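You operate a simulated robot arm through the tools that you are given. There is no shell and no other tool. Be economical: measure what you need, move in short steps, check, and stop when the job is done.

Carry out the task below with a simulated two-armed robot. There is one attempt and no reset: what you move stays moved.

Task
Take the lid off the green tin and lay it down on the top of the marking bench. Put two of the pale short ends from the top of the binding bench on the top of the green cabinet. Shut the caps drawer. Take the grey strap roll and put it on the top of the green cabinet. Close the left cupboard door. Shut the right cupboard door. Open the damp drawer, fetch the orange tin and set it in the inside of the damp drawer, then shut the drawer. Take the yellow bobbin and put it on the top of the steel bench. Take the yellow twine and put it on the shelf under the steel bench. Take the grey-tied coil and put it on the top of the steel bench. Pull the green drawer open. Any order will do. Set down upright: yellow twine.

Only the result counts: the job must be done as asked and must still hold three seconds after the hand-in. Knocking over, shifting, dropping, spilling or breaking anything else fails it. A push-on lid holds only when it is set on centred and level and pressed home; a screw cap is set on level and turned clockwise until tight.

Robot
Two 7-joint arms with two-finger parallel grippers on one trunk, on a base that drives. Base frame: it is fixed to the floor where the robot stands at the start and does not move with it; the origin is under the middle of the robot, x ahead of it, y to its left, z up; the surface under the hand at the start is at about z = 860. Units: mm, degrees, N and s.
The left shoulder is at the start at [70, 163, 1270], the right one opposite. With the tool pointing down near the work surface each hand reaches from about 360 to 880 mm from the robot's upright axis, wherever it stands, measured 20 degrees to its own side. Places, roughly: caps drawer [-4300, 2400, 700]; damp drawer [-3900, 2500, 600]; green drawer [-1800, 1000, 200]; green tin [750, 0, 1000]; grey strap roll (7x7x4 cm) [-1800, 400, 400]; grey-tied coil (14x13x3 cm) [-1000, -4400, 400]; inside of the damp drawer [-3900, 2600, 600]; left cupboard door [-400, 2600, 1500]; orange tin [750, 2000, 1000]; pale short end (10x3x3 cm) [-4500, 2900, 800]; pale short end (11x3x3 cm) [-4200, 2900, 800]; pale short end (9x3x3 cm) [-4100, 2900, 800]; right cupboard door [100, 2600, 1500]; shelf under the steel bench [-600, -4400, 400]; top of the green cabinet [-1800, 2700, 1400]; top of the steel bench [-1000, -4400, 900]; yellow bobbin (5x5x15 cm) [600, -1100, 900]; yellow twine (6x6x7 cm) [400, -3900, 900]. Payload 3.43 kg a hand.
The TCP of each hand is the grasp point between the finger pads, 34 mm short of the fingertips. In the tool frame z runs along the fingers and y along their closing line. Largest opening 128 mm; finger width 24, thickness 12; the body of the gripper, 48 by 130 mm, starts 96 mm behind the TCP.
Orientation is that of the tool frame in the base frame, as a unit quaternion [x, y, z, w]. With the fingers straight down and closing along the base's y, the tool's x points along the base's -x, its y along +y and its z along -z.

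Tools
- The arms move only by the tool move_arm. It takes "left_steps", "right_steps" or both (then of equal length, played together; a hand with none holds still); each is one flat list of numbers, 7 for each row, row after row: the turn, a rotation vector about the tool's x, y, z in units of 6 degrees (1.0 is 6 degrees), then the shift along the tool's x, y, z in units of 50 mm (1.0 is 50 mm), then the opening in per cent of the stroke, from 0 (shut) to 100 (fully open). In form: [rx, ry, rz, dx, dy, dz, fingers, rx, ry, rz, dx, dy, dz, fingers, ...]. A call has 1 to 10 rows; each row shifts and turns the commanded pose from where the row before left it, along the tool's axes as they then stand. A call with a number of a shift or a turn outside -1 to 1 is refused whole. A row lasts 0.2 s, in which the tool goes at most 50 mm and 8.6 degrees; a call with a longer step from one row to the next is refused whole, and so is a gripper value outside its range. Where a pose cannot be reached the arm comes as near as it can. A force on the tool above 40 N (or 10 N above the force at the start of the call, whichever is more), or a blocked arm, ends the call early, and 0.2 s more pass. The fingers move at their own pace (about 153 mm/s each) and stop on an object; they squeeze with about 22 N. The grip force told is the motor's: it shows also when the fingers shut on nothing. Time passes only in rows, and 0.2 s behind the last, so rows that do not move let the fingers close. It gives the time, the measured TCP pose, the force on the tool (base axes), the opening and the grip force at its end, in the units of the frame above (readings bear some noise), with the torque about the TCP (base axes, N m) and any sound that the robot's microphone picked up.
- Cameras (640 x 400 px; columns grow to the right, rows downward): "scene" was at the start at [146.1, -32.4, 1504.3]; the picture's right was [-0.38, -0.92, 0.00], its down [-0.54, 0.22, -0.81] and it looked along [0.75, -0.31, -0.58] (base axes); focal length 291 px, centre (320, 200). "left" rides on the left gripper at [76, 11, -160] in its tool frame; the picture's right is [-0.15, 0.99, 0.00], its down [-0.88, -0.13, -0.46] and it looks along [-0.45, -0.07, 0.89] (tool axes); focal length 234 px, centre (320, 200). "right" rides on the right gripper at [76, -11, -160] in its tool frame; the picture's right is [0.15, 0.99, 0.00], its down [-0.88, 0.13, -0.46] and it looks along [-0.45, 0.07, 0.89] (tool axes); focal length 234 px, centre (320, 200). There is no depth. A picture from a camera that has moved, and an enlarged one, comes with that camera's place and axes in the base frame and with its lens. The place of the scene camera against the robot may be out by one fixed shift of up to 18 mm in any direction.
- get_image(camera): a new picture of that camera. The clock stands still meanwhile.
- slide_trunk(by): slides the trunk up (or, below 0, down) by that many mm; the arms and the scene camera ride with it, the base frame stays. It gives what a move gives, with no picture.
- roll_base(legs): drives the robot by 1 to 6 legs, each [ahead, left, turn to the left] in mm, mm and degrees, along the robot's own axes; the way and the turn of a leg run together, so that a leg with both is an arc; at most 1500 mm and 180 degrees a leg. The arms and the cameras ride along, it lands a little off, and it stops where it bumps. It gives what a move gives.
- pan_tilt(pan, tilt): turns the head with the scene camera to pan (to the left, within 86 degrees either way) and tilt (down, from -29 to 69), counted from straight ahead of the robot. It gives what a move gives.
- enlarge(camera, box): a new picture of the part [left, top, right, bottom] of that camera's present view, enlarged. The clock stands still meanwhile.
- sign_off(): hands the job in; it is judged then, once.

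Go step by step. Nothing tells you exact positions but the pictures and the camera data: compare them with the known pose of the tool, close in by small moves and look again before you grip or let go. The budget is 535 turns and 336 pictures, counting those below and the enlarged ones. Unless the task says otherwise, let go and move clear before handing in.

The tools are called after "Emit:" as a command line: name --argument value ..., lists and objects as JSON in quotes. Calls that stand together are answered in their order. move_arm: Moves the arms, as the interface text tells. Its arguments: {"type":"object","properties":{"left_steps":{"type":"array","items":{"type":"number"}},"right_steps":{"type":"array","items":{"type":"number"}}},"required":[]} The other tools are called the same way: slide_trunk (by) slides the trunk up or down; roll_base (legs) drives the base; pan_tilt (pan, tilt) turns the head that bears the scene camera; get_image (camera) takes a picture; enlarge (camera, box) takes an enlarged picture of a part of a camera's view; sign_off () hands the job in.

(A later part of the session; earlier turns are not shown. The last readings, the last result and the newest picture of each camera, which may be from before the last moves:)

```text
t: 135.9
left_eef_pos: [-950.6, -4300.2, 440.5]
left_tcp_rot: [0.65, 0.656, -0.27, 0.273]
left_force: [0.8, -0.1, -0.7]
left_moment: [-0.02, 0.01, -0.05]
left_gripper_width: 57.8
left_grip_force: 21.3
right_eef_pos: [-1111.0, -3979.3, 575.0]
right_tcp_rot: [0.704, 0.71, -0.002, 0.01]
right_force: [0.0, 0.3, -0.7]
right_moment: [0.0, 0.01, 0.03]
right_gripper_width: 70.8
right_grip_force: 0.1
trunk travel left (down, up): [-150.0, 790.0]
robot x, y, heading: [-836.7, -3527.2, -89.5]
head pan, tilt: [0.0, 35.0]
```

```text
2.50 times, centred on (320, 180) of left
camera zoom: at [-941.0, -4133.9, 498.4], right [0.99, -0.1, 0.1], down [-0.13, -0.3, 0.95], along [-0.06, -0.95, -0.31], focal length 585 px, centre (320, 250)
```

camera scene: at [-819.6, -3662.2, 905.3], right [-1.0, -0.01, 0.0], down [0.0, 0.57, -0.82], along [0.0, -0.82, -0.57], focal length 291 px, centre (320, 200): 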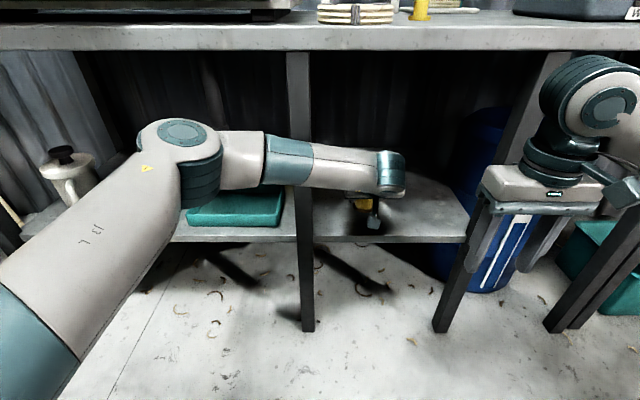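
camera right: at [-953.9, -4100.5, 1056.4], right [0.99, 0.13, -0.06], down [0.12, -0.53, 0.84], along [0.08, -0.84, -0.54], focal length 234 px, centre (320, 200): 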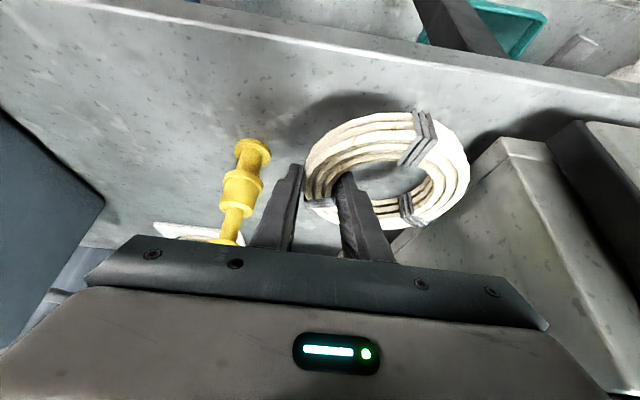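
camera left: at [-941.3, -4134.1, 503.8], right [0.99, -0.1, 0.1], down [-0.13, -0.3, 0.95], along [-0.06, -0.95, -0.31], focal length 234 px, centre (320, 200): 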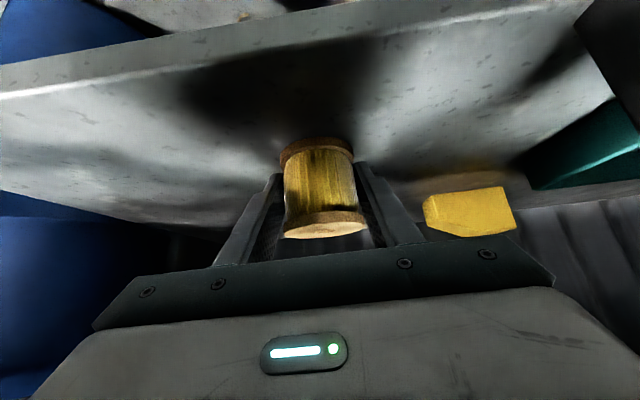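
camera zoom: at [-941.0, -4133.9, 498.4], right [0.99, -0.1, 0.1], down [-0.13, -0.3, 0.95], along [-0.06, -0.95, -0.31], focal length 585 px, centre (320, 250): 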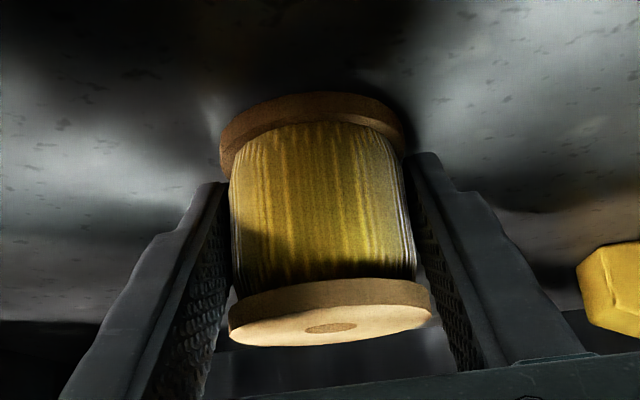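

Emit:
move_arm --left_steps '[0, 0, 0, 0.04, 0, 0.04, 0, 0, 0, 0, 0.03, 0, 0.03, 0, 0, 0, 0, 0, 0, 0, 0]'

Emit:
enlarge --camera "left" --box '[240, 100, 400, 260]'

```text
t: 136.7
left_eef_pos: [-951.7, -4300.1, 436.4]
left_tcp_rot: [0.65, 0.655, -0.271, 0.272]
left_force: [-0.2, 0.4, -0.6]
left_moment: [0.02, 0.0, -0.03]
left_gripper_width: 57.8
left_grip_force: 21.6
right_eef_pos: [-1110.9, -3980.5, 575.6]
right_tcp_rot: [0.703, 0.711, -0.002, 0.01]
right_force: [0.5, 0.2, 0.5]
right_moment: [0.03, 0.0, 0.01]
right_gripper_width: 70.4
right_grip_force: 0.1
trunk travel left (down, up): [-150.0, 790.0]
robot x, y, heading: [-835.7, -3525.0, -89.5]
head pan, tilt: [0.0, 35.0]
```

```text
2.50 times, centred on (320, 180) of left
camera zoom: at [-940.8, -4134.2, 493.8], right [0.99, -0.1, 0.1], down [-0.13, -0.3, 0.95], along [-0.06, -0.95, -0.31], focal length 585 px, centre (320, 250)
```

zoom: 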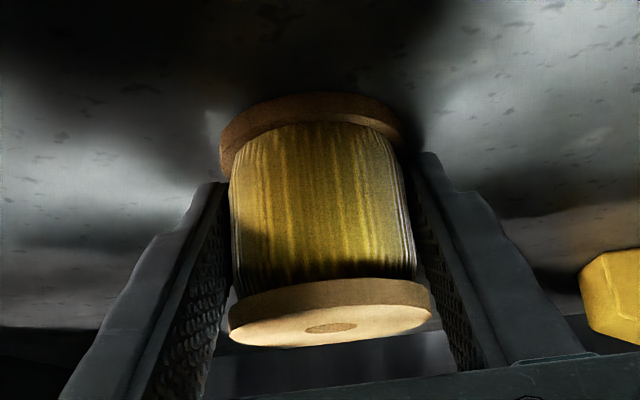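

Emit:
move_arm --left_steps '[0, 0, 0, 0.03, 0, 0.03, 0, 0, 0, 0, 0.03, 0, 0.03, 0, 0, 0, 0, 0, 0, 0, 0]'

Emit:
move_arm --left_steps '[0, 0, 0, 0.03, 0, 0.03, 0, 0, 0, 0, 0, 0, 0, 0]'

Emit:
enlarge --camera "left" --box '[240, 100, 400, 260]'

```text
t: 137.5
left_eef_pos: [-951.0, -4300.9, 435.7]
left_tcp_rot: [0.65, 0.655, -0.273, 0.274]
left_force: [0.1, -0.2, 11.7]
left_moment: [-0.01, 0.34, -0.01]
left_gripper_width: 57.8
left_grip_force: 21.8
right_eef_pos: [-1110.4, -3978.8, 576.4]
right_tcp_rot: [0.705, 0.71, -0.002, 0.011]
right_force: [0.0, -1.0, 0.5]
right_moment: [-0.04, -0.01, 0.01]
right_gripper_width: 70.7
right_grip_force: 0.1
trunk travel left (down, up): [-150.0, 790.0]
robot x, y, heading: [-835.1, -3527.3, -89.7]
head pan, tilt: [0.0, 35.0]
```

```text
t: 138.1
left_eef_pos: [-949.5, -4300.8, 433.8]
left_tcp_rot: [0.65, 0.654, -0.273, 0.274]
left_force: [-2.6, -5.0, 24.0]
left_moment: [-0.02, 0.21, -0.06]
left_gripper_width: 57.6
left_grip_force: 22.1
right_eef_pos: [-1110.5, -3979.2, 577.0]
right_tcp_rot: [0.704, 0.71, -0.005, 0.011]
right_force: [-0.5, 0.4, 0.5]
right_moment: [0.01, -0.01, 0.0]
right_gripper_width: 70.4
right_grip_force: 0.1
trunk travel left (down, up): [-150.0, 790.0]
robot x, y, heading: [-831.4, -3523.6, -90.1]
head pan, tilt: [0.0, 35.0]
```

```text
2.50 times, centred on (320, 180) of left
camera zoom: at [-940.7, -4133.8, 491.1], right [0.99, -0.1, 0.1], down [-0.13, -0.29, 0.95], along [-0.06, -0.95, -0.3], focal length 585 px, centre (320, 250)
```

zoom: 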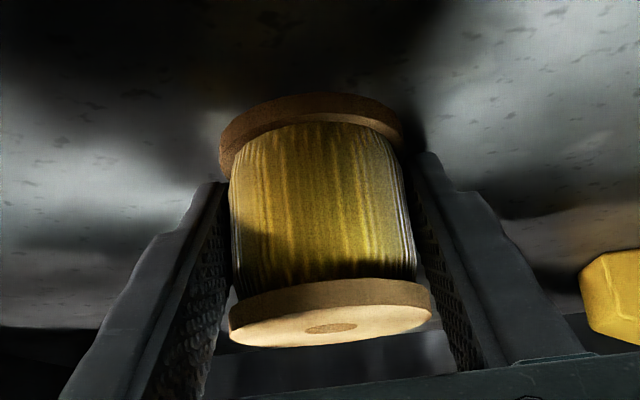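

Contact. Easing the press, opening, withdrawing along the tool axis.

Emit:
move_arm --left_steps '[0, 0, 0, -0.04, 0, -0.04, 0, 0, 0, 0, 0, 0, 0, 20, 0, 0, 0, 0, 0, 0, 70, 0, 0, 0, 0, 0, 0, 80, 0, 0, 0, 0, 0, -0.3, 80, 0, 0, 0, 0, 0, -0.7, 80, 0, 0, 0, 0, 0, -0.8, 80]'

Emit:
get_image --camera "left"

```text
t: 139.7
left_eef_pos: [-950.9, -4238.2, 496.2]
left_tcp_rot: [0.652, 0.655, -0.27, 0.272]
left_force: [-1.0, 0.0, 0.2]
left_moment: [-0.01, 0.01, 0.03]
left_gripper_width: 102.5
left_grip_force: 0.1
right_eef_pos: [-1111.1, -3980.2, 574.7]
right_tcp_rot: [0.704, 0.71, -0.003, 0.01]
right_force: [0.2, -0.1, -0.6]
right_moment: [-0.03, 0.02, 0.01]
right_gripper_width: 70.4
right_grip_force: 0.0
trunk travel left (down, up): [-150.0, 790.0]
robot x, y, heading: [-835.7, -3522.8, -89.7]
head pan, tilt: [0.0, 35.0]
```

```text
240 pictures are left
camera left: at [-940.8, -4071.1, 556.0], right [0.99, -0.1, 0.1], down [-0.13, -0.3, 0.95], along [-0.06, -0.95, -0.31], focal length 234 px, centre (320, 200)
```

left: 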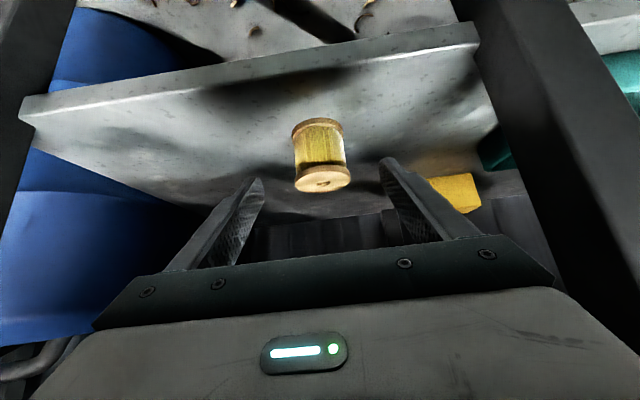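

Twine stands upright on the shelf. I'll retract, go back along the corridor and raise the trunk.

Emit:
move_arm --left_steps '[0, 0, 0, 0.5, 0.2, -0.6, 80, 0, 0, 0, 0.6, 0.2, -0.6, 80, 0, 0, 0, 0.6, 0.2, -0.6, 80, 0, 0, 0, 0.6, 0.2, -0.6, 80]'

Emit:
roll_base --legs '[[0, 480, 0]]'

Emit:
slide_trunk --by 300

Emit:
slide_trunk --by 300

Emit:
move_arm --left_steps '[0, 0.94, 0, 0, 0.7, 0, 80, 0, 0.94, 0, 0, 0.7, 0, 80, 0, 0.94, 0, 0, 0.7, 0, 80, 0, 0.94, 0, 0, 0.7, 0, 80, 0, 0.94, 0, 0, 0.7, 0, 80, 0, 0.94, 0, 0, 0.7, 0, 80, 0, 0.94, 0, 0, 0.5, 0, 80, 0, 0.94, 0, 0.5, 0.5, 0, 80, 0, 0, 0, 0.9, 0, 0, 80]'

Emit:
get_image --camera "scene"

```text
t: 140.7
left_eef_pos: [-913.7, -4069.1, 502.0]
left_tcp_rot: [0.651, 0.655, -0.271, 0.272]
left_force: [-0.5, -0.1, 0.2]
left_moment: [-0.03, 0.0, 0.0]
left_gripper_width: 102.2
left_grip_force: 0.0
right_eef_pos: [-1110.9, -3980.0, 574.9]
right_tcp_rot: [0.704, 0.71, -0.003, 0.011]
right_force: [-0.1, 0.1, -0.8]
right_moment: [0.03, 0.02, 0.01]
right_gripper_width: 70.5
right_grip_force: 0.0
trunk travel left (down, up): [-150.0, 790.0]
robot x, y, heading: [-837.8, -3523.5, -89.8]
head pan, tilt: [0.0, 35.0]
```

```text
t: 143.5
left_eef_pos: [-435.6, -4066.0, 503.2]
left_tcp_rot: [0.648, 0.657, -0.27, 0.274]
left_force: [-0.4, 0.7, 0.3]
left_moment: [0.01, 0.02, -0.02]
left_gripper_width: 102.4
left_grip_force: 0.1
right_eef_pos: [-634.3, -3977.1, 575.9]
right_tcp_rot: [0.701, 0.713, -0.002, 0.009]
right_force: [-0.2, 0.1, -0.4]
right_moment: [0.02, -0.01, -0.01]
right_gripper_width: 70.4
right_grip_force: 0.1
trunk travel left (down, up): [-150.0, 790.0]
robot x, y, heading: [-360.0, -3518.1, -89.5]
head pan, tilt: [0.0, 35.0]
```

```text
t: 146.5
left_eef_pos: [-435.6, -4066.1, 802.5]
left_tcp_rot: [0.648, 0.658, -0.27, 0.273]
left_force: [-0.4, -0.7, 1.1]
left_moment: [0.02, -0.03, 0.01]
left_gripper_width: 102.3
left_grip_force: 0.0
right_eef_pos: [-633.5, -3978.3, 874.7]
right_tcp_rot: [0.701, 0.713, -0.002, 0.01]
right_force: [0.4, 0.0, -0.9]
right_moment: [0.01, -0.01, -0.01]
right_gripper_width: 70.4
right_grip_force: 0.0
trunk travel left (down, up): [-450.0, 490.0]
robot x, y, heading: [-362.4, -3521.7, -89.6]
head pan, tilt: [0.0, 35.0]
```

```text
t: 149.5
left_eef_pos: [-435.3, -4067.7, 1102.6]
left_tcp_rot: [0.648, 0.658, -0.27, 0.273]
left_force: [0.9, 0.6, 0.1]
left_moment: [0.02, 0.02, 0.01]
left_gripper_width: 102.5
left_grip_force: 0.1
right_eef_pos: [-633.3, -3978.0, 1175.8]
right_tcp_rot: [0.701, 0.713, -0.002, 0.01]
right_force: [0.0, 0.2, -0.6]
right_moment: [0.04, 0.01, -0.02]
right_gripper_width: 70.5
right_grip_force: 0.1
trunk travel left (down, up): [-750.0, 190.0]
robot x, y, heading: [-360.9, -3523.8, -89.3]
head pan, tilt: [0.0, 35.0]
```

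```text
t: 151.5
left_eef_pos: [-176.7, -3992.1, 1099.3]
left_tcp_rot: [0.702, 0.712, -0.001, 0.0]
left_force: [0.4, -0.4, 0.1]
left_moment: [-0.01, 0.02, 0.0]
left_gripper_width: 102.4
left_grip_force: 0.1
right_eef_pos: [-632.0, -3976.9, 1176.1]
right_tcp_rot: [0.701, 0.713, -0.003, 0.011]
right_force: [-0.6, 0.1, -0.8]
right_moment: [-0.04, 0.0, 0.0]
right_gripper_width: 70.3
right_grip_force: 0.0
trunk travel left (down, up): [-750.0, 190.0]
robot x, y, heading: [-361.6, -3522.4, -89.1]
head pan, tilt: [0.0, 35.0]
```

```text
239 pictures are left
camera scene: at [-344.9, -3656.5, 1505.5], right [-1.0, -0.01, 0.0], down [-0.01, 0.57, -0.82], along [0.01, -0.82, -0.57], focal length 291 px, centre (320, 200)
```

scene: 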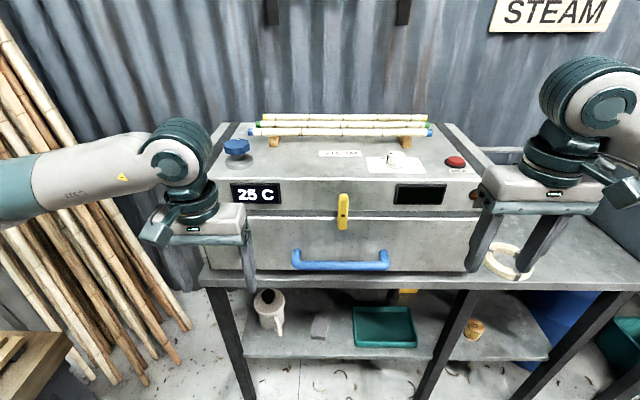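

Emit:
roll_base --legs '[[-1450, 0, -1], [-1450, 0, 0], [0, 0, 90]]'

Emit:
pan_tilt --pan 75 --tilt 15

Emit:
get_image --camera "scene"

```text
t: 169.3
left_eef_pos: [123.9, -450.8, 1099.4]
left_tcp_rot: [-0.004, 1.0, 0.0, 0.0]
left_force: [0.0, -0.1, 0.0]
left_moment: [-0.02, 0.03, -0.01]
left_gripper_width: 102.3
left_grip_force: 0.1
right_eef_pos: [106.4, -906.9, 1175.4]
right_tcp_rot: [-0.006, 1.0, 0.005, 0.009]
right_force: [-0.7, -0.1, 0.9]
right_moment: [0.0, 0.0, -0.02]
right_gripper_width: 70.3
right_grip_force: 0.1
trunk travel left (down, up): [-750.0, 190.0]
robot x, y, heading: [-351.5, -631.6, 0.5]
head pan, tilt: [0.0, 35.0]
```

```text
t: 170.8
left_eef_pos: [124.5, -451.0, 1098.7]
left_tcp_rot: [-0.004, 1.0, 0.001, 0.0]
left_force: [-0.3, -0.6, 0.7]
left_moment: [0.01, 0.04, 0.01]
left_gripper_width: 102.3
left_grip_force: 0.0
right_eef_pos: [105.9, -907.1, 1175.7]
right_tcp_rot: [-0.006, 1.0, 0.005, 0.01]
right_force: [0.2, 0.5, 0.4]
right_moment: [-0.03, 0.01, 0.0]
right_gripper_width: 70.3
right_grip_force: 0.1
trunk travel left (down, up): [-750.0, 190.0]
robot x, y, heading: [-352.4, -634.4, 0.6]
head pan, tilt: [75.0, 15.0]
```

```text
238 pictures are left
camera scene: at [-261.4, -540.8, 1537.3], right [0.97, -0.25, 0.0], down [-0.07, -0.25, -0.97], along [0.24, 0.93, -0.26], focal length 291 px, centre (320, 200)
```

scene: 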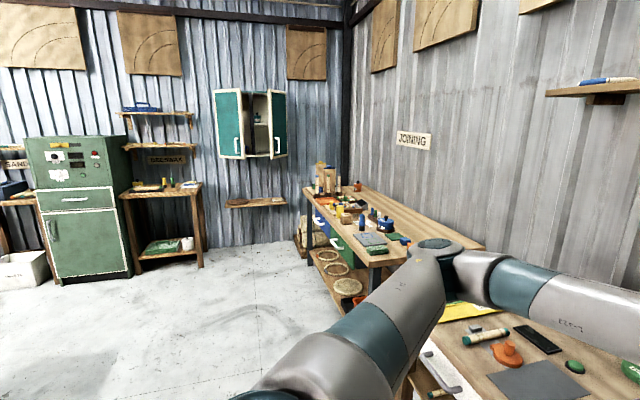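

Emit:
roll_base --legs '[[0, 0, 90], [900, 0, 0]]'

Emit:
pan_tilt --pan 0 --tilt 15

Emit:
get_image --camera "scene"

Emit:
pan_tilt --pan 75 --tilt 30

Emit:
get_image --camera "scene"

```text
t: 179.3
left_eef_pos: [-566.4, 728.5, 1098.3]
left_tcp_rot: [0.716, -0.698, 0.0, 0.0]
left_force: [0.7, -0.6, 0.5]
left_moment: [0.02, -0.03, -0.01]
left_gripper_width: 102.6
left_grip_force: 0.1
right_eef_pos: [-108.9, 716.2, 1174.9]
right_tcp_rot: [0.717, -0.697, -0.011, -0.004]
right_force: [0.3, -0.6, 0.8]
right_moment: [-0.03, -0.01, 0.01]
right_gripper_width: 70.3
right_grip_force: 0.1
trunk travel left (down, up): [-750.0, 190.0]
robot x, y, heading: [-378.4, 258.2, 91.5]
head pan, tilt: [75.0, 15.0]
```

```text
t: 180.8
left_eef_pos: [-567.0, 728.2, 1098.6]
left_tcp_rot: [0.716, -0.698, 0.0, 0.0]
left_force: [0.1, 0.8, 0.6]
left_moment: [-0.01, -0.01, -0.02]
left_gripper_width: 102.6
left_grip_force: 0.1
right_eef_pos: [-110.3, 716.8, 1175.9]
right_tcp_rot: [0.718, -0.696, -0.01, -0.003]
right_force: [-0.1, 0.4, -0.5]
right_moment: [0.0, 0.01, 0.0]
right_gripper_width: 70.5
right_grip_force: 0.0
trunk travel left (down, up): [-750.0, 190.0]
robot x, y, heading: [-374.1, 261.2, 91.3]
head pan, tilt: [0.0, 15.0]
```

```text
237 pictures are left
camera scene: at [-365.8, 402.2, 1537.3], right [1.0, 0.03, 0.0], down [0.01, -0.26, -0.97], along [-0.02, 0.97, -0.26], focal length 291 px, centre (320, 200)
```

scene: 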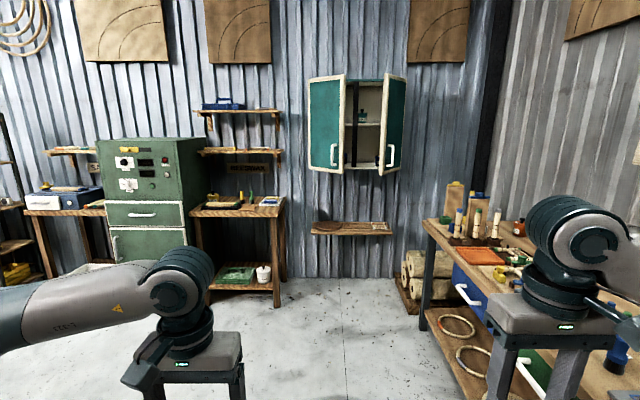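

```text
t: 182.3
left_eef_pos: [-568.0, 728.5, 1098.5]
left_tcp_rot: [0.717, -0.697, 0.0, 0.0]
left_force: [0.6, 0.0, -0.4]
left_moment: [0.0, 0.02, -0.02]
left_gripper_width: 102.2
left_grip_force: 0.1
right_eef_pos: [-110.7, 718.7, 1174.9]
right_tcp_rot: [0.718, -0.696, -0.011, -0.003]
right_force: [-0.4, -0.2, 0.1]
right_moment: [0.0, -0.03, 0.0]
right_gripper_width: 70.5
right_grip_force: 0.0
trunk travel left (down, up): [-750.0, 190.0]
robot x, y, heading: [-377.3, 253.7, 91.6]
head pan, tilt: [75.0, 30.0]
```

```text
236 pictures are left
camera scene: at [-451.3, 330.3, 1513.1], right [0.24, 0.97, 0.0], down [0.49, -0.12, -0.87], along [-0.84, 0.2, -0.5], focal length 291 px, centre (320, 200)
```

scene: 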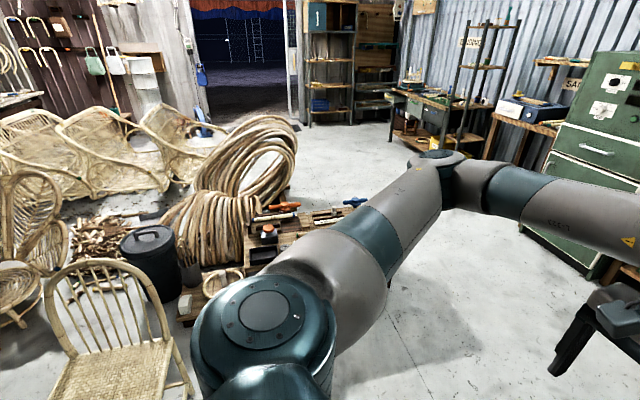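

Emit:
enlarge --camera "scene" --box '[160, 170, 400, 330]'

Emit:
enlarge --camera "scene" --box '[280, 0, 600, 200]'

```text
2.50 times, centred on (280, 250) of scene
camera zoom: at [-451.3, 330.3, 1513.1], right [0.24, 0.97, 0.0], down [0.49, -0.12, -0.87], along [-0.84, 0.2, -0.5], focal length 728 px, centre (420, 75)
```

zoom: 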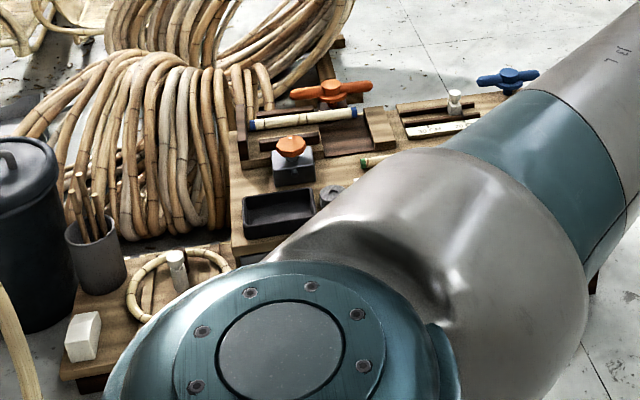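

```text
2.00 times, centred on (440, 100) of scene
camera zoom: at [-451.3, 330.3, 1513.1], right [0.24, 0.97, 0.0], down [0.49, -0.12, -0.87], along [-0.84, 0.2, -0.5], focal length 583 px, centre (80, 400)
```

zoom: 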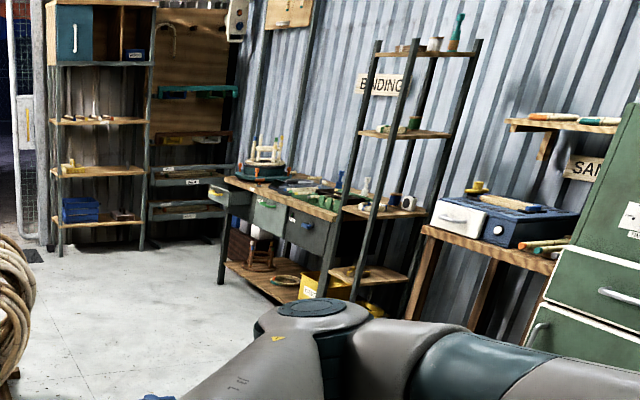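

Next: the low bench at x≈-1800 with the strap roll and green drawer. I'll turn to face it.

Emit:
roll_base --legs '[[450, 0, 0], [0, 0, 88.5]]'

Emit:
pan_tilt --pan 0 --tilt 35

Emit:
get_image --camera "scene"

```text
t: 188.7
left_eef_pos: [-861.5, 516.1, 1099.0]
left_tcp_rot: [1.0, 0.005, 0.0, 0.0]
left_force: [0.0, 0.1, 0.1]
left_moment: [0.02, -0.02, 0.01]
left_gripper_width: 102.7
left_grip_force: 0.1
right_eef_pos: [-844.1, 972.2, 1175.4]
right_tcp_rot: [1.0, 0.006, -0.01, 0.005]
right_force: [-0.4, 0.0, 0.4]
right_moment: [-0.01, -0.01, -0.01]
right_gripper_width: 70.2
right_grip_force: 0.0
trunk travel left (down, up): [-750.0, 190.0]
robot x, y, heading: [-389.8, 698.0, -179.6]
head pan, tilt: [75.0, 30.0]
```

```text
t: 190.2
left_eef_pos: [-861.6, 516.8, 1099.4]
left_tcp_rot: [1.0, 0.004, 0.0, 0.0]
left_force: [0.2, -0.3, -0.6]
left_moment: [0.0, 0.02, -0.01]
left_gripper_width: 102.2
left_grip_force: 0.0
right_eef_pos: [-843.9, 972.8, 1175.3]
right_tcp_rot: [1.0, 0.005, -0.01, 0.005]
right_force: [-0.4, -0.7, 0.3]
right_moment: [0.0, -0.01, 0.01]
right_gripper_width: 70.4
right_grip_force: 0.1
trunk travel left (down, up): [-750.0, 190.0]
robot x, y, heading: [-385.4, 702.3, -179.6]
head pan, tilt: [0.0, 35.0]
```

```text
233 pictures are left
camera scene: at [-511.9, 698.3, 1505.3], right [-0.01, 1.0, 0.0], down [0.57, 0.0, -0.82], along [-0.82, -0.01, -0.57], focal length 291 px, centre (320, 200)
```

scene: 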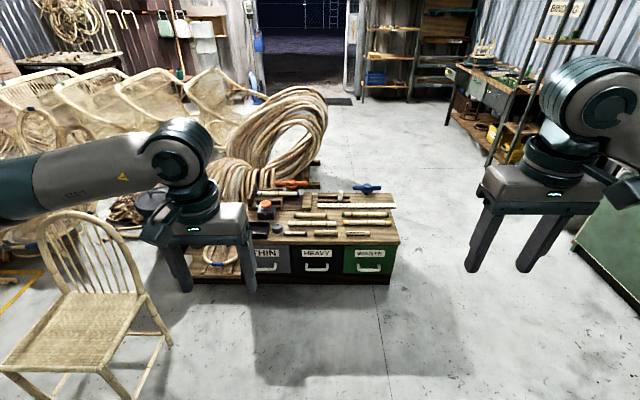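

Emit:
enlarge --camera "scene" --box '[180, 160, 420, 310]'

```text
2.67 times, centred on (300, 235) of scene
camera zoom: at [-511.9, 698.3, 1505.3], right [-0.01, 1.0, 0.0], down [0.57, 0.0, -0.82], along [-0.82, -0.01, -0.57], focal length 777 px, centre (373, 107)
```

zoom: 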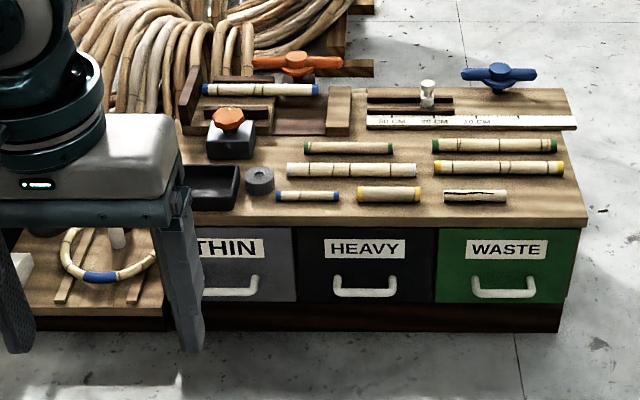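

The WASTE drawer is the green drawer; the strap roll lies at about (-1804, 436). I'll drive closer and lower the trunk.

Emit:
roll_base --legs '[[600, 0, 0]]'

Emit:
slide_trunk --by -300

Emit:
slide_trunk --by -250

Emit:
get_image --camera "scene"

Emit:
get_image --camera "left"

```text
t: 193.6
left_eef_pos: [-1460.7, 510.9, 1100.4]
left_tcp_rot: [1.0, 0.005, 0.001, 0.0]
left_force: [-0.8, 1.1, -0.5]
left_moment: [-0.03, 0.03, 0.0]
left_gripper_width: 102.4
left_grip_force: 0.2
right_eef_pos: [-1443.5, 967.6, 1175.4]
right_tcp_rot: [1.0, 0.007, -0.01, 0.005]
right_force: [0.4, 0.0, 0.2]
right_moment: [0.01, 0.02, 0.01]
right_gripper_width: 70.2
right_grip_force: 0.1
trunk travel left (down, up): [-750.0, 190.0]
robot x, y, heading: [-989.2, 692.5, -179.7]
head pan, tilt: [0.0, 35.0]
```

```text
t: 196.6
left_eef_pos: [-1460.5, 511.1, 799.6]
left_tcp_rot: [1.0, 0.004, -0.001, 0.0]
left_force: [0.5, 1.3, -0.1]
left_moment: [-0.02, 0.0, -0.01]
left_gripper_width: 102.5
left_grip_force: 0.0
right_eef_pos: [-1443.8, 967.2, 876.2]
right_tcp_rot: [1.0, 0.006, -0.01, 0.005]
right_force: [1.5, 0.4, 1.1]
right_moment: [-0.03, -0.02, -0.04]
right_gripper_width: 70.3
right_grip_force: 0.1
trunk travel left (down, up): [-450.0, 490.0]
robot x, y, heading: [-986.0, 691.1, -179.7]
head pan, tilt: [0.0, 35.0]
```

```text
t: 199.2
left_eef_pos: [-1460.0, 510.9, 548.7]
left_tcp_rot: [1.0, 0.005, -0.001, 0.001]
left_force: [0.6, -0.9, -1.0]
left_moment: [-0.02, 0.0, 0.01]
left_gripper_width: 102.1
left_grip_force: 0.1
right_eef_pos: [-1443.1, 967.2, 626.6]
right_tcp_rot: [1.0, 0.006, -0.009, 0.004]
right_force: [-1.0, 0.6, 0.7]
right_moment: [-0.01, 0.01, 0.03]
right_gripper_width: 70.4
right_grip_force: 0.2
trunk travel left (down, up): [-200.0, 740.0]
robot x, y, heading: [-986.7, 692.5, -179.7]
head pan, tilt: [0.0, 35.0]
```

```text
231 pictures are left
camera scene: at [-1110.9, 693.4, 955.4], right [-0.01, 1.0, 0.0], down [0.57, 0.0, -0.82], along [-0.82, -0.01, -0.57], focal length 291 px, centre (320, 200)
```

scene: 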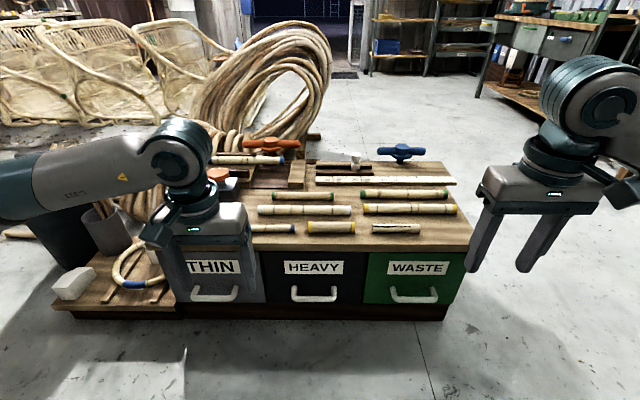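

```text
230 pictures are left
camera left: at [-1384.9, 500.3, 708.2], right [-0.14, -0.99, 0.0], down [-0.88, 0.12, 0.46], along [-0.45, 0.06, -0.89], focal length 234 px, centre (320, 200)
```

left: 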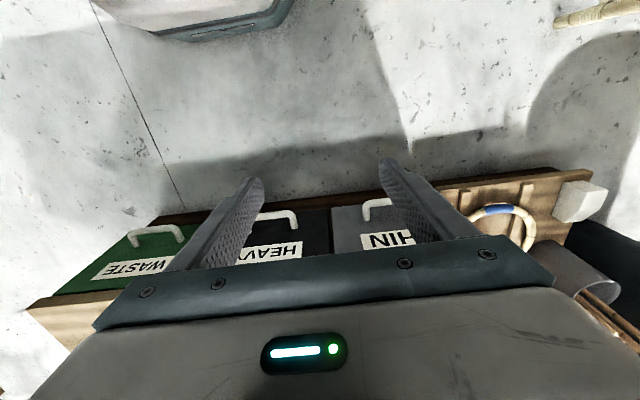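

Emit:
move_arm --left_steps '[0, 0, 0, -0.9, 0.2, 0, 100, 0, 0, 0, -0.9, 0.2, 0, 100, 0, 0, 0, -0.9, 0.2, 0, 100, 0, 0, 0, -0.9, 0.2, 0, 100, 0, 0, 0, -0.9, 0.2, 0, 100, 0, 0, 0, -0.9, 0.2, 0, 100]'

Emit:
get_image --camera "left"

Emit:
get_image --camera "scene"

```text
t: 200.6
left_eef_pos: [-1729.5, 449.0, 550.7]
left_tcp_rot: [1.0, 0.005, 0.001, 0.0]
left_force: [0.0, 0.5, 0.1]
left_moment: [-0.01, 0.04, 0.02]
left_gripper_width: 128.1
left_grip_force: 0.0
right_eef_pos: [-1442.3, 967.4, 624.9]
right_tcp_rot: [1.0, 0.006, -0.01, 0.005]
right_force: [0.8, 0.1, 0.4]
right_moment: [-0.01, 0.0, 0.0]
right_gripper_width: 70.5
right_grip_force: 0.0
trunk travel left (down, up): [-200.0, 740.0]
robot x, y, heading: [-985.1, 692.2, -179.6]
head pan, tilt: [0.0, 35.0]
```

```text
229 pictures are left
camera left: at [-1653.0, 438.6, 708.9], right [-0.14, -0.99, 0.0], down [-0.88, 0.12, 0.46], along [-0.45, 0.06, -0.89], focal length 234 px, centre (320, 200)
```

left: 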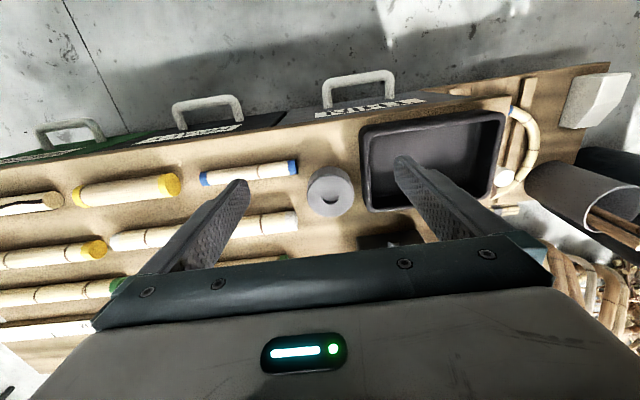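

```text
228 pictures are left
camera scene: at [-1111.1, 693.6, 955.2], right [-0.01, 1.0, 0.0], down [0.57, 0.0, -0.82], along [-0.82, -0.01, -0.57], focal length 291 px, centre (320, 200)
```

scene: 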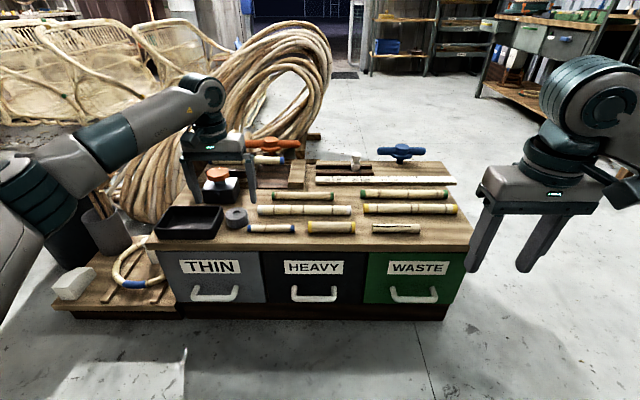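

The roll lies beside the tray, so I'll grip it front-to-back: rotating the left hand 90° above it.

Emit:
move_arm --left_steps '[0, 0, 0, -0.6, 0.06, 0, 100, 0, 0, 0, -0.67, 0.06, 0, 100, 0, 0, 1, 0, 0, 0, 100, 0, 0, 1, 0, 0, 0, 100, 0, 0, 1, 0, 0, 0, 100, 0, 0, 1, 0, 0, 0, 100, 0, 0, 1, 0, 0, 0, 100, 0, 0, 1, 0, 0, 0, 100, 0, 0, 1, 0, 0, 0, 100, 0, 0, 1, 0, 0, 0, 100]'

Emit:
move_arm --left_steps '[0, 0, 1, 0, 0, 0, 100, 0, 0, 1, 0, 0, 0, 100, 0, 0, 1, 0, 0, 0, 100, 0, 0, 1, 0, 0, 0, 100, 0, 0, 1, 0, 0, 0, 100, 0, 0, 1, 0, 0, 0, 100, 0, 0, 1, 0, 0, 0, 100]'

Emit:
get_image --camera "left"

Emit:
get_image --camera "scene"

```text
t: 202.8
left_eef_pos: [-1761.3, 435.2, 549.5]
left_tcp_rot: [0.981, -0.194, 0.0, 0.0]
left_force: [0.5, 0.5, -0.5]
left_moment: [-0.03, -0.03, -0.02]
left_gripper_width: 127.9
left_grip_force: 0.1
left hand out of reach, approached as far as the arm can: row 5, 6, 7, 8, 9, 10
right_eef_pos: [-1443.1, 967.9, 625.7]
right_tcp_rot: [1.0, 0.006, -0.01, 0.005]
right_force: [-0.1, 0.2, 0.2]
right_moment: [0.01, -0.01, -0.02]
right_gripper_width: 70.5
right_grip_force: 0.0
trunk travel left (down, up): [-200.0, 740.0]
robot x, y, heading: [-985.1, 697.4, -179.4]
head pan, tilt: [0.0, 35.0]
```

```text
t: 204.4
left_eef_pos: [-1760.5, 435.9, 551.0]
left_tcp_rot: [0.981, -0.194, -0.001, 0.0]
left_force: [1.3, 0.6, 0.6]
left_moment: [0.0, 0.03, 0.02]
left_gripper_width: 128.1
left_grip_force: 0.0
left hand out of reach, approached as far as the arm can: row 1, 2, 3, 4, 5, 6, 7
right_eef_pos: [-1443.7, 967.9, 625.5]
right_tcp_rot: [1.0, 0.007, -0.01, 0.005]
right_force: [0.1, -0.3, -0.7]
right_moment: [0.01, 0.05, 0.01]
right_gripper_width: 70.4
right_grip_force: 0.0
trunk travel left (down, up): [-200.0, 740.0]
robot x, y, heading: [-987.1, 695.7, -179.3]
head pan, tilt: [0.0, 35.0]
```

```text
227 pictures are left
camera left: at [-1695.0, 396.1, 708.9], right [-0.51, -0.86, 0.0], down [-0.76, 0.46, 0.46], along [-0.39, 0.23, -0.89], focal length 234 px, centre (320, 200)
```

left: 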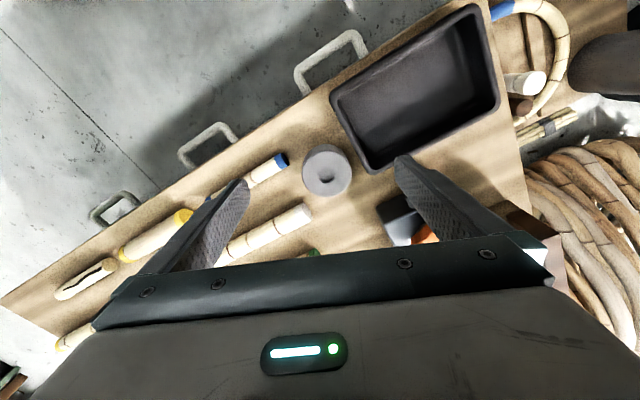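

```text
226 pictures are left
camera scene: at [-1111.0, 693.5, 955.3], right [-0.01, 1.0, 0.0], down [0.57, 0.0, -0.82], along [-0.82, -0.01, -0.57], focal length 291 px, centre (320, 200)
```

scene: 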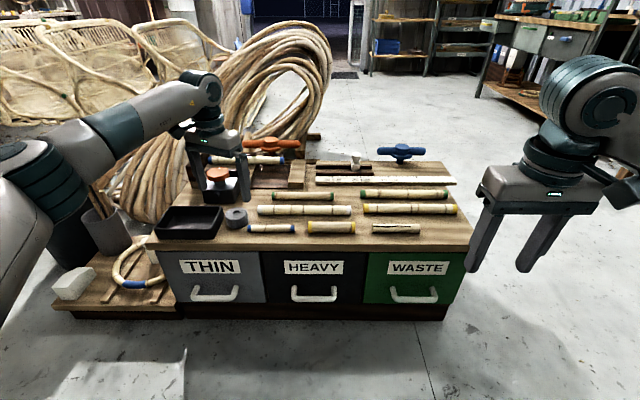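

Emit:
move_arm --left_steps '[0, 0, -1, 0, 0, 0, 100, 0, 0, -1, 0, 0, 0, 100, 0, 0, -1, 0, 0, 0, 100, 0, 0, -1, 0, 0, 0, 100, 0, 0, -1, 0, 0, 0, 100, 0, 0, -1, 0, 0, 0, 100, 0, 0, -1, 0, 0, 0, 100, 0, 0, -1, 0, 0, 0, 100, 0, 0, -1, 0, 0, 0, 100, 0, 0, -1, 0, 0, 0, 100]'

```text
t: 206.6
left_eef_pos: [-1761.6, 434.7, 549.8]
left_tcp_rot: [0.946, 0.323, 0.0, -0.001]
left_force: [-0.7, 0.5, 0.9]
left_moment: [-0.01, -0.03, -0.04]
left_gripper_width: 128.1
left_grip_force: 0.0
right_eef_pos: [-1443.0, 967.6, 625.8]
right_tcp_rot: [1.0, 0.006, -0.009, 0.005]
right_force: [0.1, -0.1, -0.3]
right_moment: [0.0, 0.03, 0.0]
right_gripper_width: 70.2
right_grip_force: 0.0
trunk travel left (down, up): [-200.0, 740.0]
robot x, y, heading: [-986.2, 690.4, -179.6]
head pan, tilt: [0.0, 35.0]
```

Emit:
move_arm --left_steps '[0, 0, -1, 0, 0, 0, 100, 0, 0, -1, 0, 0, 0, 100, 0, 0, -1, 0, 0, 0, 100, 0, 0, -1, 0, 0, 0, 100, 0, 0, -1, 0, 0, 0, 100, 0, 0, -1, 0, 0, 0, 100, 0, 0, -1, 0, 0, 0, 100, 0, 0, -1, 0, 0, 0, 100, 0, 0, -0.6, 0, 0, 0, 100]'

Emit:
get_image --camera "left"

```text
t: 208.6
left_eef_pos: [-1762.6, 436.1, 551.7]
left_tcp_rot: [0.711, 0.704, 0.001, -0.001]
left_force: [0.5, 0.2, -0.3]
left_moment: [0.02, 0.0, 0.01]
left_gripper_width: 127.9
left_grip_force: 0.0
right_eef_pos: [-1443.4, 968.6, 625.8]
right_tcp_rot: [1.0, 0.006, -0.01, 0.005]
right_force: [0.0, 0.3, 0.5]
right_moment: [0.03, 0.02, -0.01]
right_gripper_width: 70.5
right_grip_force: 0.1
trunk travel left (down, up): [-200.0, 740.0]
robot x, y, heading: [-987.7, 696.2, -179.6]
head pan, tilt: [0.0, 35.0]
```

```text
225 pictures are left
camera left: at [-1748.9, 510.7, 709.2], right [0.99, -0.16, 0.0], down [-0.14, -0.88, 0.45], along [-0.07, -0.45, -0.89], focal length 234 px, centre (320, 200)
```

left: 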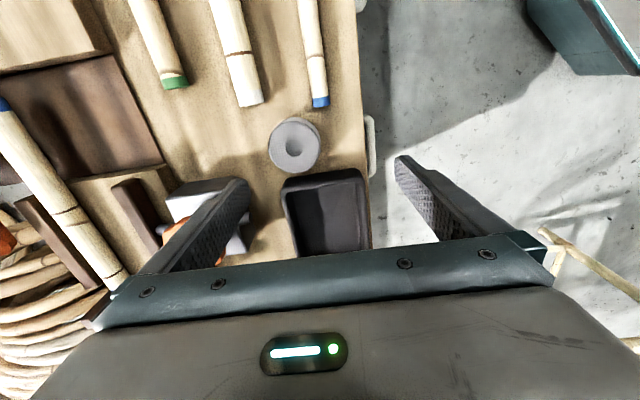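

Emit:
move_arm --left_steps '[0, 0, 0, 0.17, -0.62, 0, 78, 0, 0, 0, 0, 0, 0.7, 78, 0, 0, 0, 0, 0, 0.7, 78, 0, 0, 0, 0, 0, 0.5, 78]'

Emit:
get_image --camera "left"

Emit:
enlarge --camera "scene" --box '[150, 130, 310, 260]'

```text
t: 209.6
left_eef_pos: [-1791.1, 445.2, 452.4]
left_tcp_rot: [0.712, 0.702, -0.001, 0.0]
left_force: [-0.1, 0.1, -0.1]
left_moment: [-0.02, -0.03, 0.04]
left_gripper_width: 99.7
left_grip_force: 0.0
right_eef_pos: [-1442.5, 968.5, 624.9]
right_tcp_rot: [1.0, 0.007, -0.01, 0.005]
right_force: [1.2, 0.4, 0.3]
right_moment: [-0.01, 0.01, 0.01]
right_gripper_width: 70.4
right_grip_force: 0.0
trunk travel left (down, up): [-200.0, 740.0]
robot x, y, heading: [-990.9, 696.0, -179.8]
head pan, tilt: [0.0, 35.0]
```

```text
224 pictures are left
camera left: at [-1778.5, 519.7, 611.6], right [0.99, -0.16, 0.0], down [-0.14, -0.88, 0.46], along [-0.07, -0.45, -0.89], focal length 234 px, centre (320, 200)
```

left: 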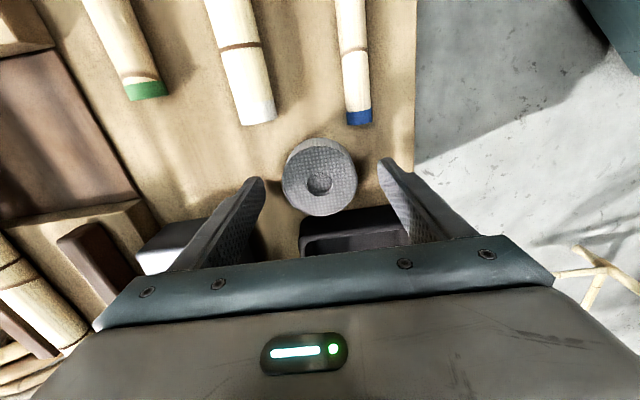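

```text
3.08 times, centred on (230, 195) of scene
camera zoom: at [-1111.2, 693.5, 955.3], right [-0.01, 1.0, 0.0], down [0.57, 0.0, -0.82], along [-0.82, -0.01, -0.57], focal length 896 px, centre (597, 215)
```

zoom: 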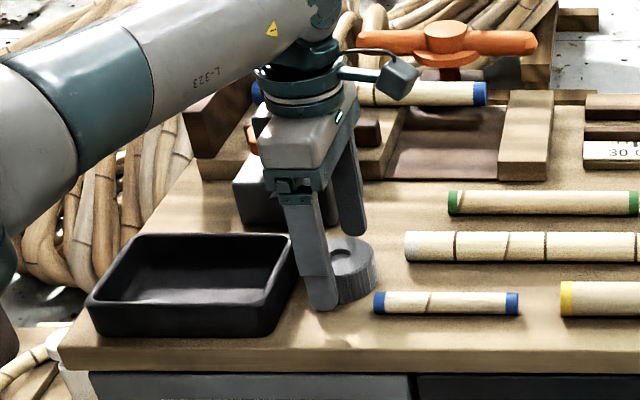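

Emit:
move_arm --left_steps '[0, 0, 0, -0.12, 0, 0.4, 78, 0, 0, 0, 0, 0, 0.4, 78, 0, 0, 0, 0, 0, 0.15, 78, 0, 0, 0, 0, 0, 0, 78]'

Emit:
enlarge --camera "scene" --box '[150, 130, 310, 260]'

```text
t: 210.2
left_eef_pos: [-1793.4, 437.6, 435.5]
left_tcp_rot: [0.711, 0.703, -0.003, -0.005]
left_force: [7.0, 0.9, 23.4]
left_moment: [-0.21, -1.67, -0.07]
left_gripper_width: 103.7
left_grip_force: 3.9
right_eef_pos: [-1442.7, 967.2, 627.5]
right_tcp_rot: [1.0, 0.008, -0.011, 0.006]
right_force: [-0.2, 0.0, 0.6]
right_moment: [-0.01, 0.01, -0.01]
right_gripper_width: 70.2
right_grip_force: 0.0
trunk travel left (down, up): [-200.0, 740.0]
robot x, y, heading: [-986.8, 694.6, -179.5]
head pan, tilt: [0.0, 35.0]
stopped in row 2 (left hand): the force on the tool passed its limit at 53 N (the readings are from after the stop); the commanded pose is now the measured one
```

```text
3.08 times, centred on (230, 195) of scene
camera zoom: at [-1109.1, 694.0, 956.0], right [-0.01, 1.0, 0.0], down [0.57, 0.0, -0.82], along [-0.82, -0.01, -0.57], focal length 896 px, centre (597, 215)
```

zoom: 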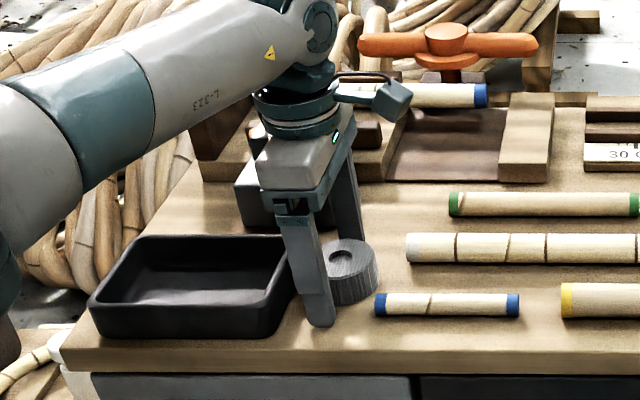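

The table is evidently at z≈400, so the fingertips are already down. Raising a little and re-checking alignment.

Emit:
move_arm --left_steps '[0, 0, 0, 0, 0, -0.2, 78, 0, 0, 0, 0, 0, 0, 78]'

Emit:
get_image --camera "left"

```text
t: 210.8
left_eef_pos: [-1794.4, 436.5, 437.2]
left_tcp_rot: [0.712, 0.702, -0.001, -0.004]
left_force: [0.2, 0.4, 0.3]
left_moment: [0.0, -0.02, -0.01]
left_gripper_width: 99.9
left_grip_force: 0.1
right_eef_pos: [-1444.2, 967.0, 624.7]
right_tcp_rot: [1.0, 0.006, -0.01, 0.005]
right_force: [0.1, 0.3, -0.2]
right_moment: [0.02, 0.0, 0.01]
right_gripper_width: 70.4
right_grip_force: 0.0
trunk travel left (down, up): [-200.0, 740.0]
robot x, y, heading: [-986.4, 693.8, -179.6]
head pan, tilt: [0.0, 35.0]
```

```text
221 pictures are left
camera left: at [-1780.2, 511.3, 597.2], right [0.99, -0.16, -0.01], down [-0.14, -0.88, 0.45], along [-0.08, -0.45, -0.89], focal length 234 px, centre (320, 200)
```

left: 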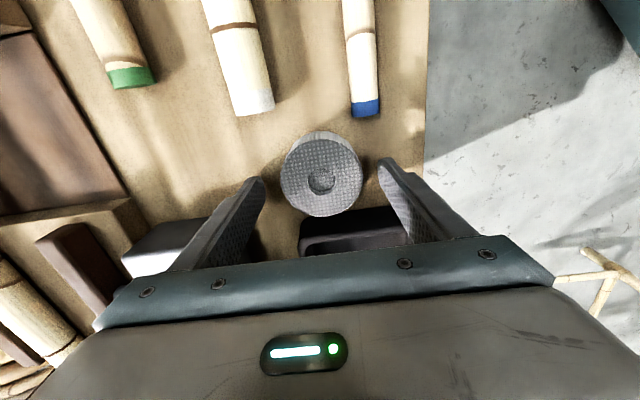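

Emit:
move_arm --left_steps '[0, 0, 0, 0.22, 0.06, 0, 78, 0, 0, 0, 0, 0, 0, 0, 0, 0, 0, 0, 0, 0, 0, 0, 0, 0, 0, 0, 0, 0]'

Emit:
get_image --camera "left"

```text
t: 211.8
left_eef_pos: [-1790.3, 448.8, 438.5]
left_tcp_rot: [0.712, 0.702, -0.001, -0.004]
left_force: [-0.7, 0.7, 0.9]
left_moment: [0.04, -0.03, -0.01]
left_gripper_width: 62.8
left_grip_force: 22.2
right_eef_pos: [-1442.5, 967.2, 625.5]
right_tcp_rot: [1.0, 0.006, -0.009, 0.006]
right_force: [0.2, -0.2, -0.2]
right_moment: [0.0, -0.02, 0.0]
right_gripper_width: 70.6
right_grip_force: 0.0
trunk travel left (down, up): [-200.0, 740.0]
robot x, y, heading: [-987.1, 690.0, -179.4]
head pan, tilt: [0.0, 35.0]
```

```text
220 pictures are left
camera left: at [-1776.9, 523.1, 597.8], right [0.99, -0.16, -0.01], down [-0.14, -0.88, 0.45], along [-0.08, -0.45, -0.89], focal length 234 px, centre (320, 200)
```

left: 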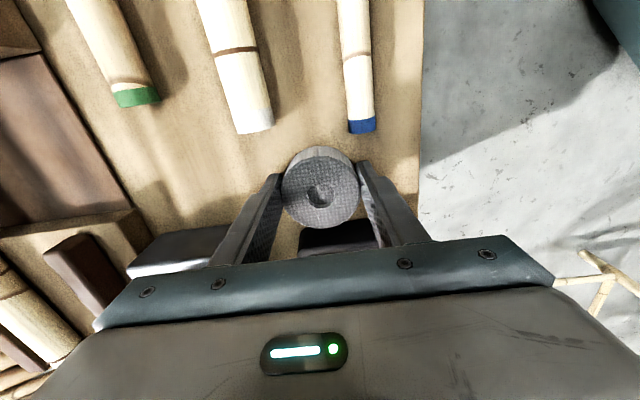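

Gripped at 62.8 mm. Lifting straight up.

Emit:
move_arm --left_steps '[0, 0, 0, 0, 0, -0.3, 0, 0, 0, 0, 0, 0, -0.7, 0, 0, 0, 0, 0, 0, -0.9, 0, 0, 0, 0, 0, 0, -0.9, 0, 0, 0, 0, 0, 0, -0.9, 0]'

Emit:
get_image --camera "scene"

```text
t: 213.0
left_eef_pos: [-1787.5, 447.1, 626.3]
left_tcp_rot: [0.711, 0.703, -0.002, -0.004]
left_force: [0.9, -0.6, -0.5]
left_moment: [0.03, 0.02, 0.0]
left_gripper_width: 62.5
left_grip_force: 21.7
right_eef_pos: [-1443.9, 966.6, 625.8]
right_tcp_rot: [1.0, 0.007, -0.01, 0.006]
right_force: [-0.3, 0.7, 0.5]
right_moment: [0.01, -0.02, 0.01]
right_gripper_width: 70.4
right_grip_force: 0.0
trunk travel left (down, up): [-200.0, 740.0]
robot x, y, heading: [-982.4, 694.2, -179.7]
head pan, tilt: [0.0, 35.0]
```

```text
219 pictures are left
camera scene: at [-1110.8, 693.6, 955.3], right [-0.01, 1.0, 0.0], down [0.57, 0.0, -0.82], along [-0.82, -0.01, -0.57], focal length 291 px, centre (320, 200)
```

scene: 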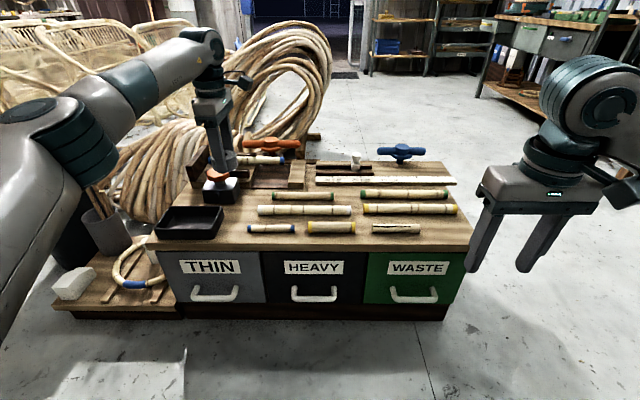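

Roll held. Now I'll bring the left hand in, back up a little, lower the trunk fully, and prepare the right hand horizontally for the WASTE drawer handle.

Emit:
move_arm --left_steps '[0, 0, 0, 0, 0.9, -0.2, 0, 0, 0, 0, 0, 0.9, 0, 0, 0, 0, 0, 0, 0.9, 0, 0, 0, 0, 0, 0, 0.9, 0, 0, 0, 0, 0, 0, 0.9, 0, 0, 0, 0, 0, 0, 0.9, 0, 0]'

Emit:
roll_base --legs '[[-250, 0, 0]]'

Emit:
slide_trunk --by -200

Emit:
move_arm --right_steps '[0, 0, 1, -0.8, 0, 0, 70, 0, 0, 1, 0.1, -0.8, 0, 70, 0, 0, 1, 0, 0, 0, 70, 0, 0, 1, 0, 0, 0, 70, 0, 0, 1, 0, 0, 0, 70, 0, 0, 1, 0, 0, 0, 70, 0, 0, 1, 0, 0, 0, 70, 0, 0, 1, 0, 0, 0, 70, 0, 0, 1, 0, 0, 0, 70, 0, 0, 1, 0, 0, 0, 70]'

```text
t: 214.4
left_eef_pos: [-1517.4, 444.4, 631.9]
left_tcp_rot: [0.711, 0.703, -0.001, -0.004]
left_force: [-0.4, 0.7, -0.5]
left_moment: [0.03, 0.05, -0.03]
left_gripper_width: 62.4
left_grip_force: 22.2
right_eef_pos: [-1442.9, 967.6, 625.5]
right_tcp_rot: [1.0, 0.006, -0.01, 0.006]
right_force: [0.0, -0.7, -0.1]
right_moment: [0.01, 0.0, -0.01]
right_gripper_width: 70.4
right_grip_force: 0.1
trunk travel left (down, up): [-200.0, 740.0]
robot x, y, heading: [-986.0, 689.6, -179.5]
head pan, tilt: [0.0, 35.0]
```

```text
t: 216.2
left_eef_pos: [-1269.4, 447.4, 631.6]
left_tcp_rot: [0.712, 0.703, -0.001, -0.004]
left_force: [-0.3, 0.7, -0.4]
left_moment: [0.02, -0.03, 0.01]
left_gripper_width: 62.7
left_grip_force: 21.9
right_eef_pos: [-1195.8, 971.0, 625.1]
right_tcp_rot: [1.0, 0.006, -0.01, 0.006]
right_force: [-0.5, -0.7, 0.4]
right_moment: [-0.03, 0.0, -0.01]
right_gripper_width: 70.3
right_grip_force: 0.1
trunk travel left (down, up): [-200.0, 740.0]
robot x, y, heading: [-740.0, 694.8, -179.4]
head pan, tilt: [0.0, 35.0]
```

```text
t: 218.3
left_eef_pos: [-1271.2, 447.0, 432.1]
left_tcp_rot: [0.712, 0.702, -0.002, -0.004]
left_force: [0.4, 0.2, -0.7]
left_moment: [0.0, 0.01, -0.01]
left_gripper_width: 62.2
left_grip_force: 21.8
right_eef_pos: [-1194.7, 969.5, 425.4]
right_tcp_rot: [1.0, 0.005, -0.009, 0.005]
right_force: [-0.1, 0.7, -0.3]
right_moment: [-0.02, 0.01, -0.02]
right_gripper_width: 70.4
right_grip_force: 0.1
trunk travel left (down, up): [0.0, 940.0]
robot x, y, heading: [-741.2, 693.9, -179.8]
head pan, tilt: [0.0, 35.0]
```

```text
t: 220.6
left_eef_pos: [-1270.4, 447.5, 431.2]
left_tcp_rot: [0.712, 0.702, -0.001, -0.004]
left_force: [-0.3, 0.2, -1.7]
left_moment: [-0.01, 0.02, -0.01]
left_gripper_width: 62.5
left_grip_force: 22.3
right_eef_pos: [-1225.9, 1009.5, 425.3]
right_tcp_rot: [0.868, -0.496, -0.005, 0.009]
right_force: [-0.3, 1.1, 0.1]
right_moment: [0.01, -0.02, -0.01]
right_gripper_width: 89.9
right_grip_force: 0.2
trunk travel left (down, up): [0.0, 940.0]
robot x, y, heading: [-738.5, 695.8, -179.7]
head pan, tilt: [0.0, 35.0]
```

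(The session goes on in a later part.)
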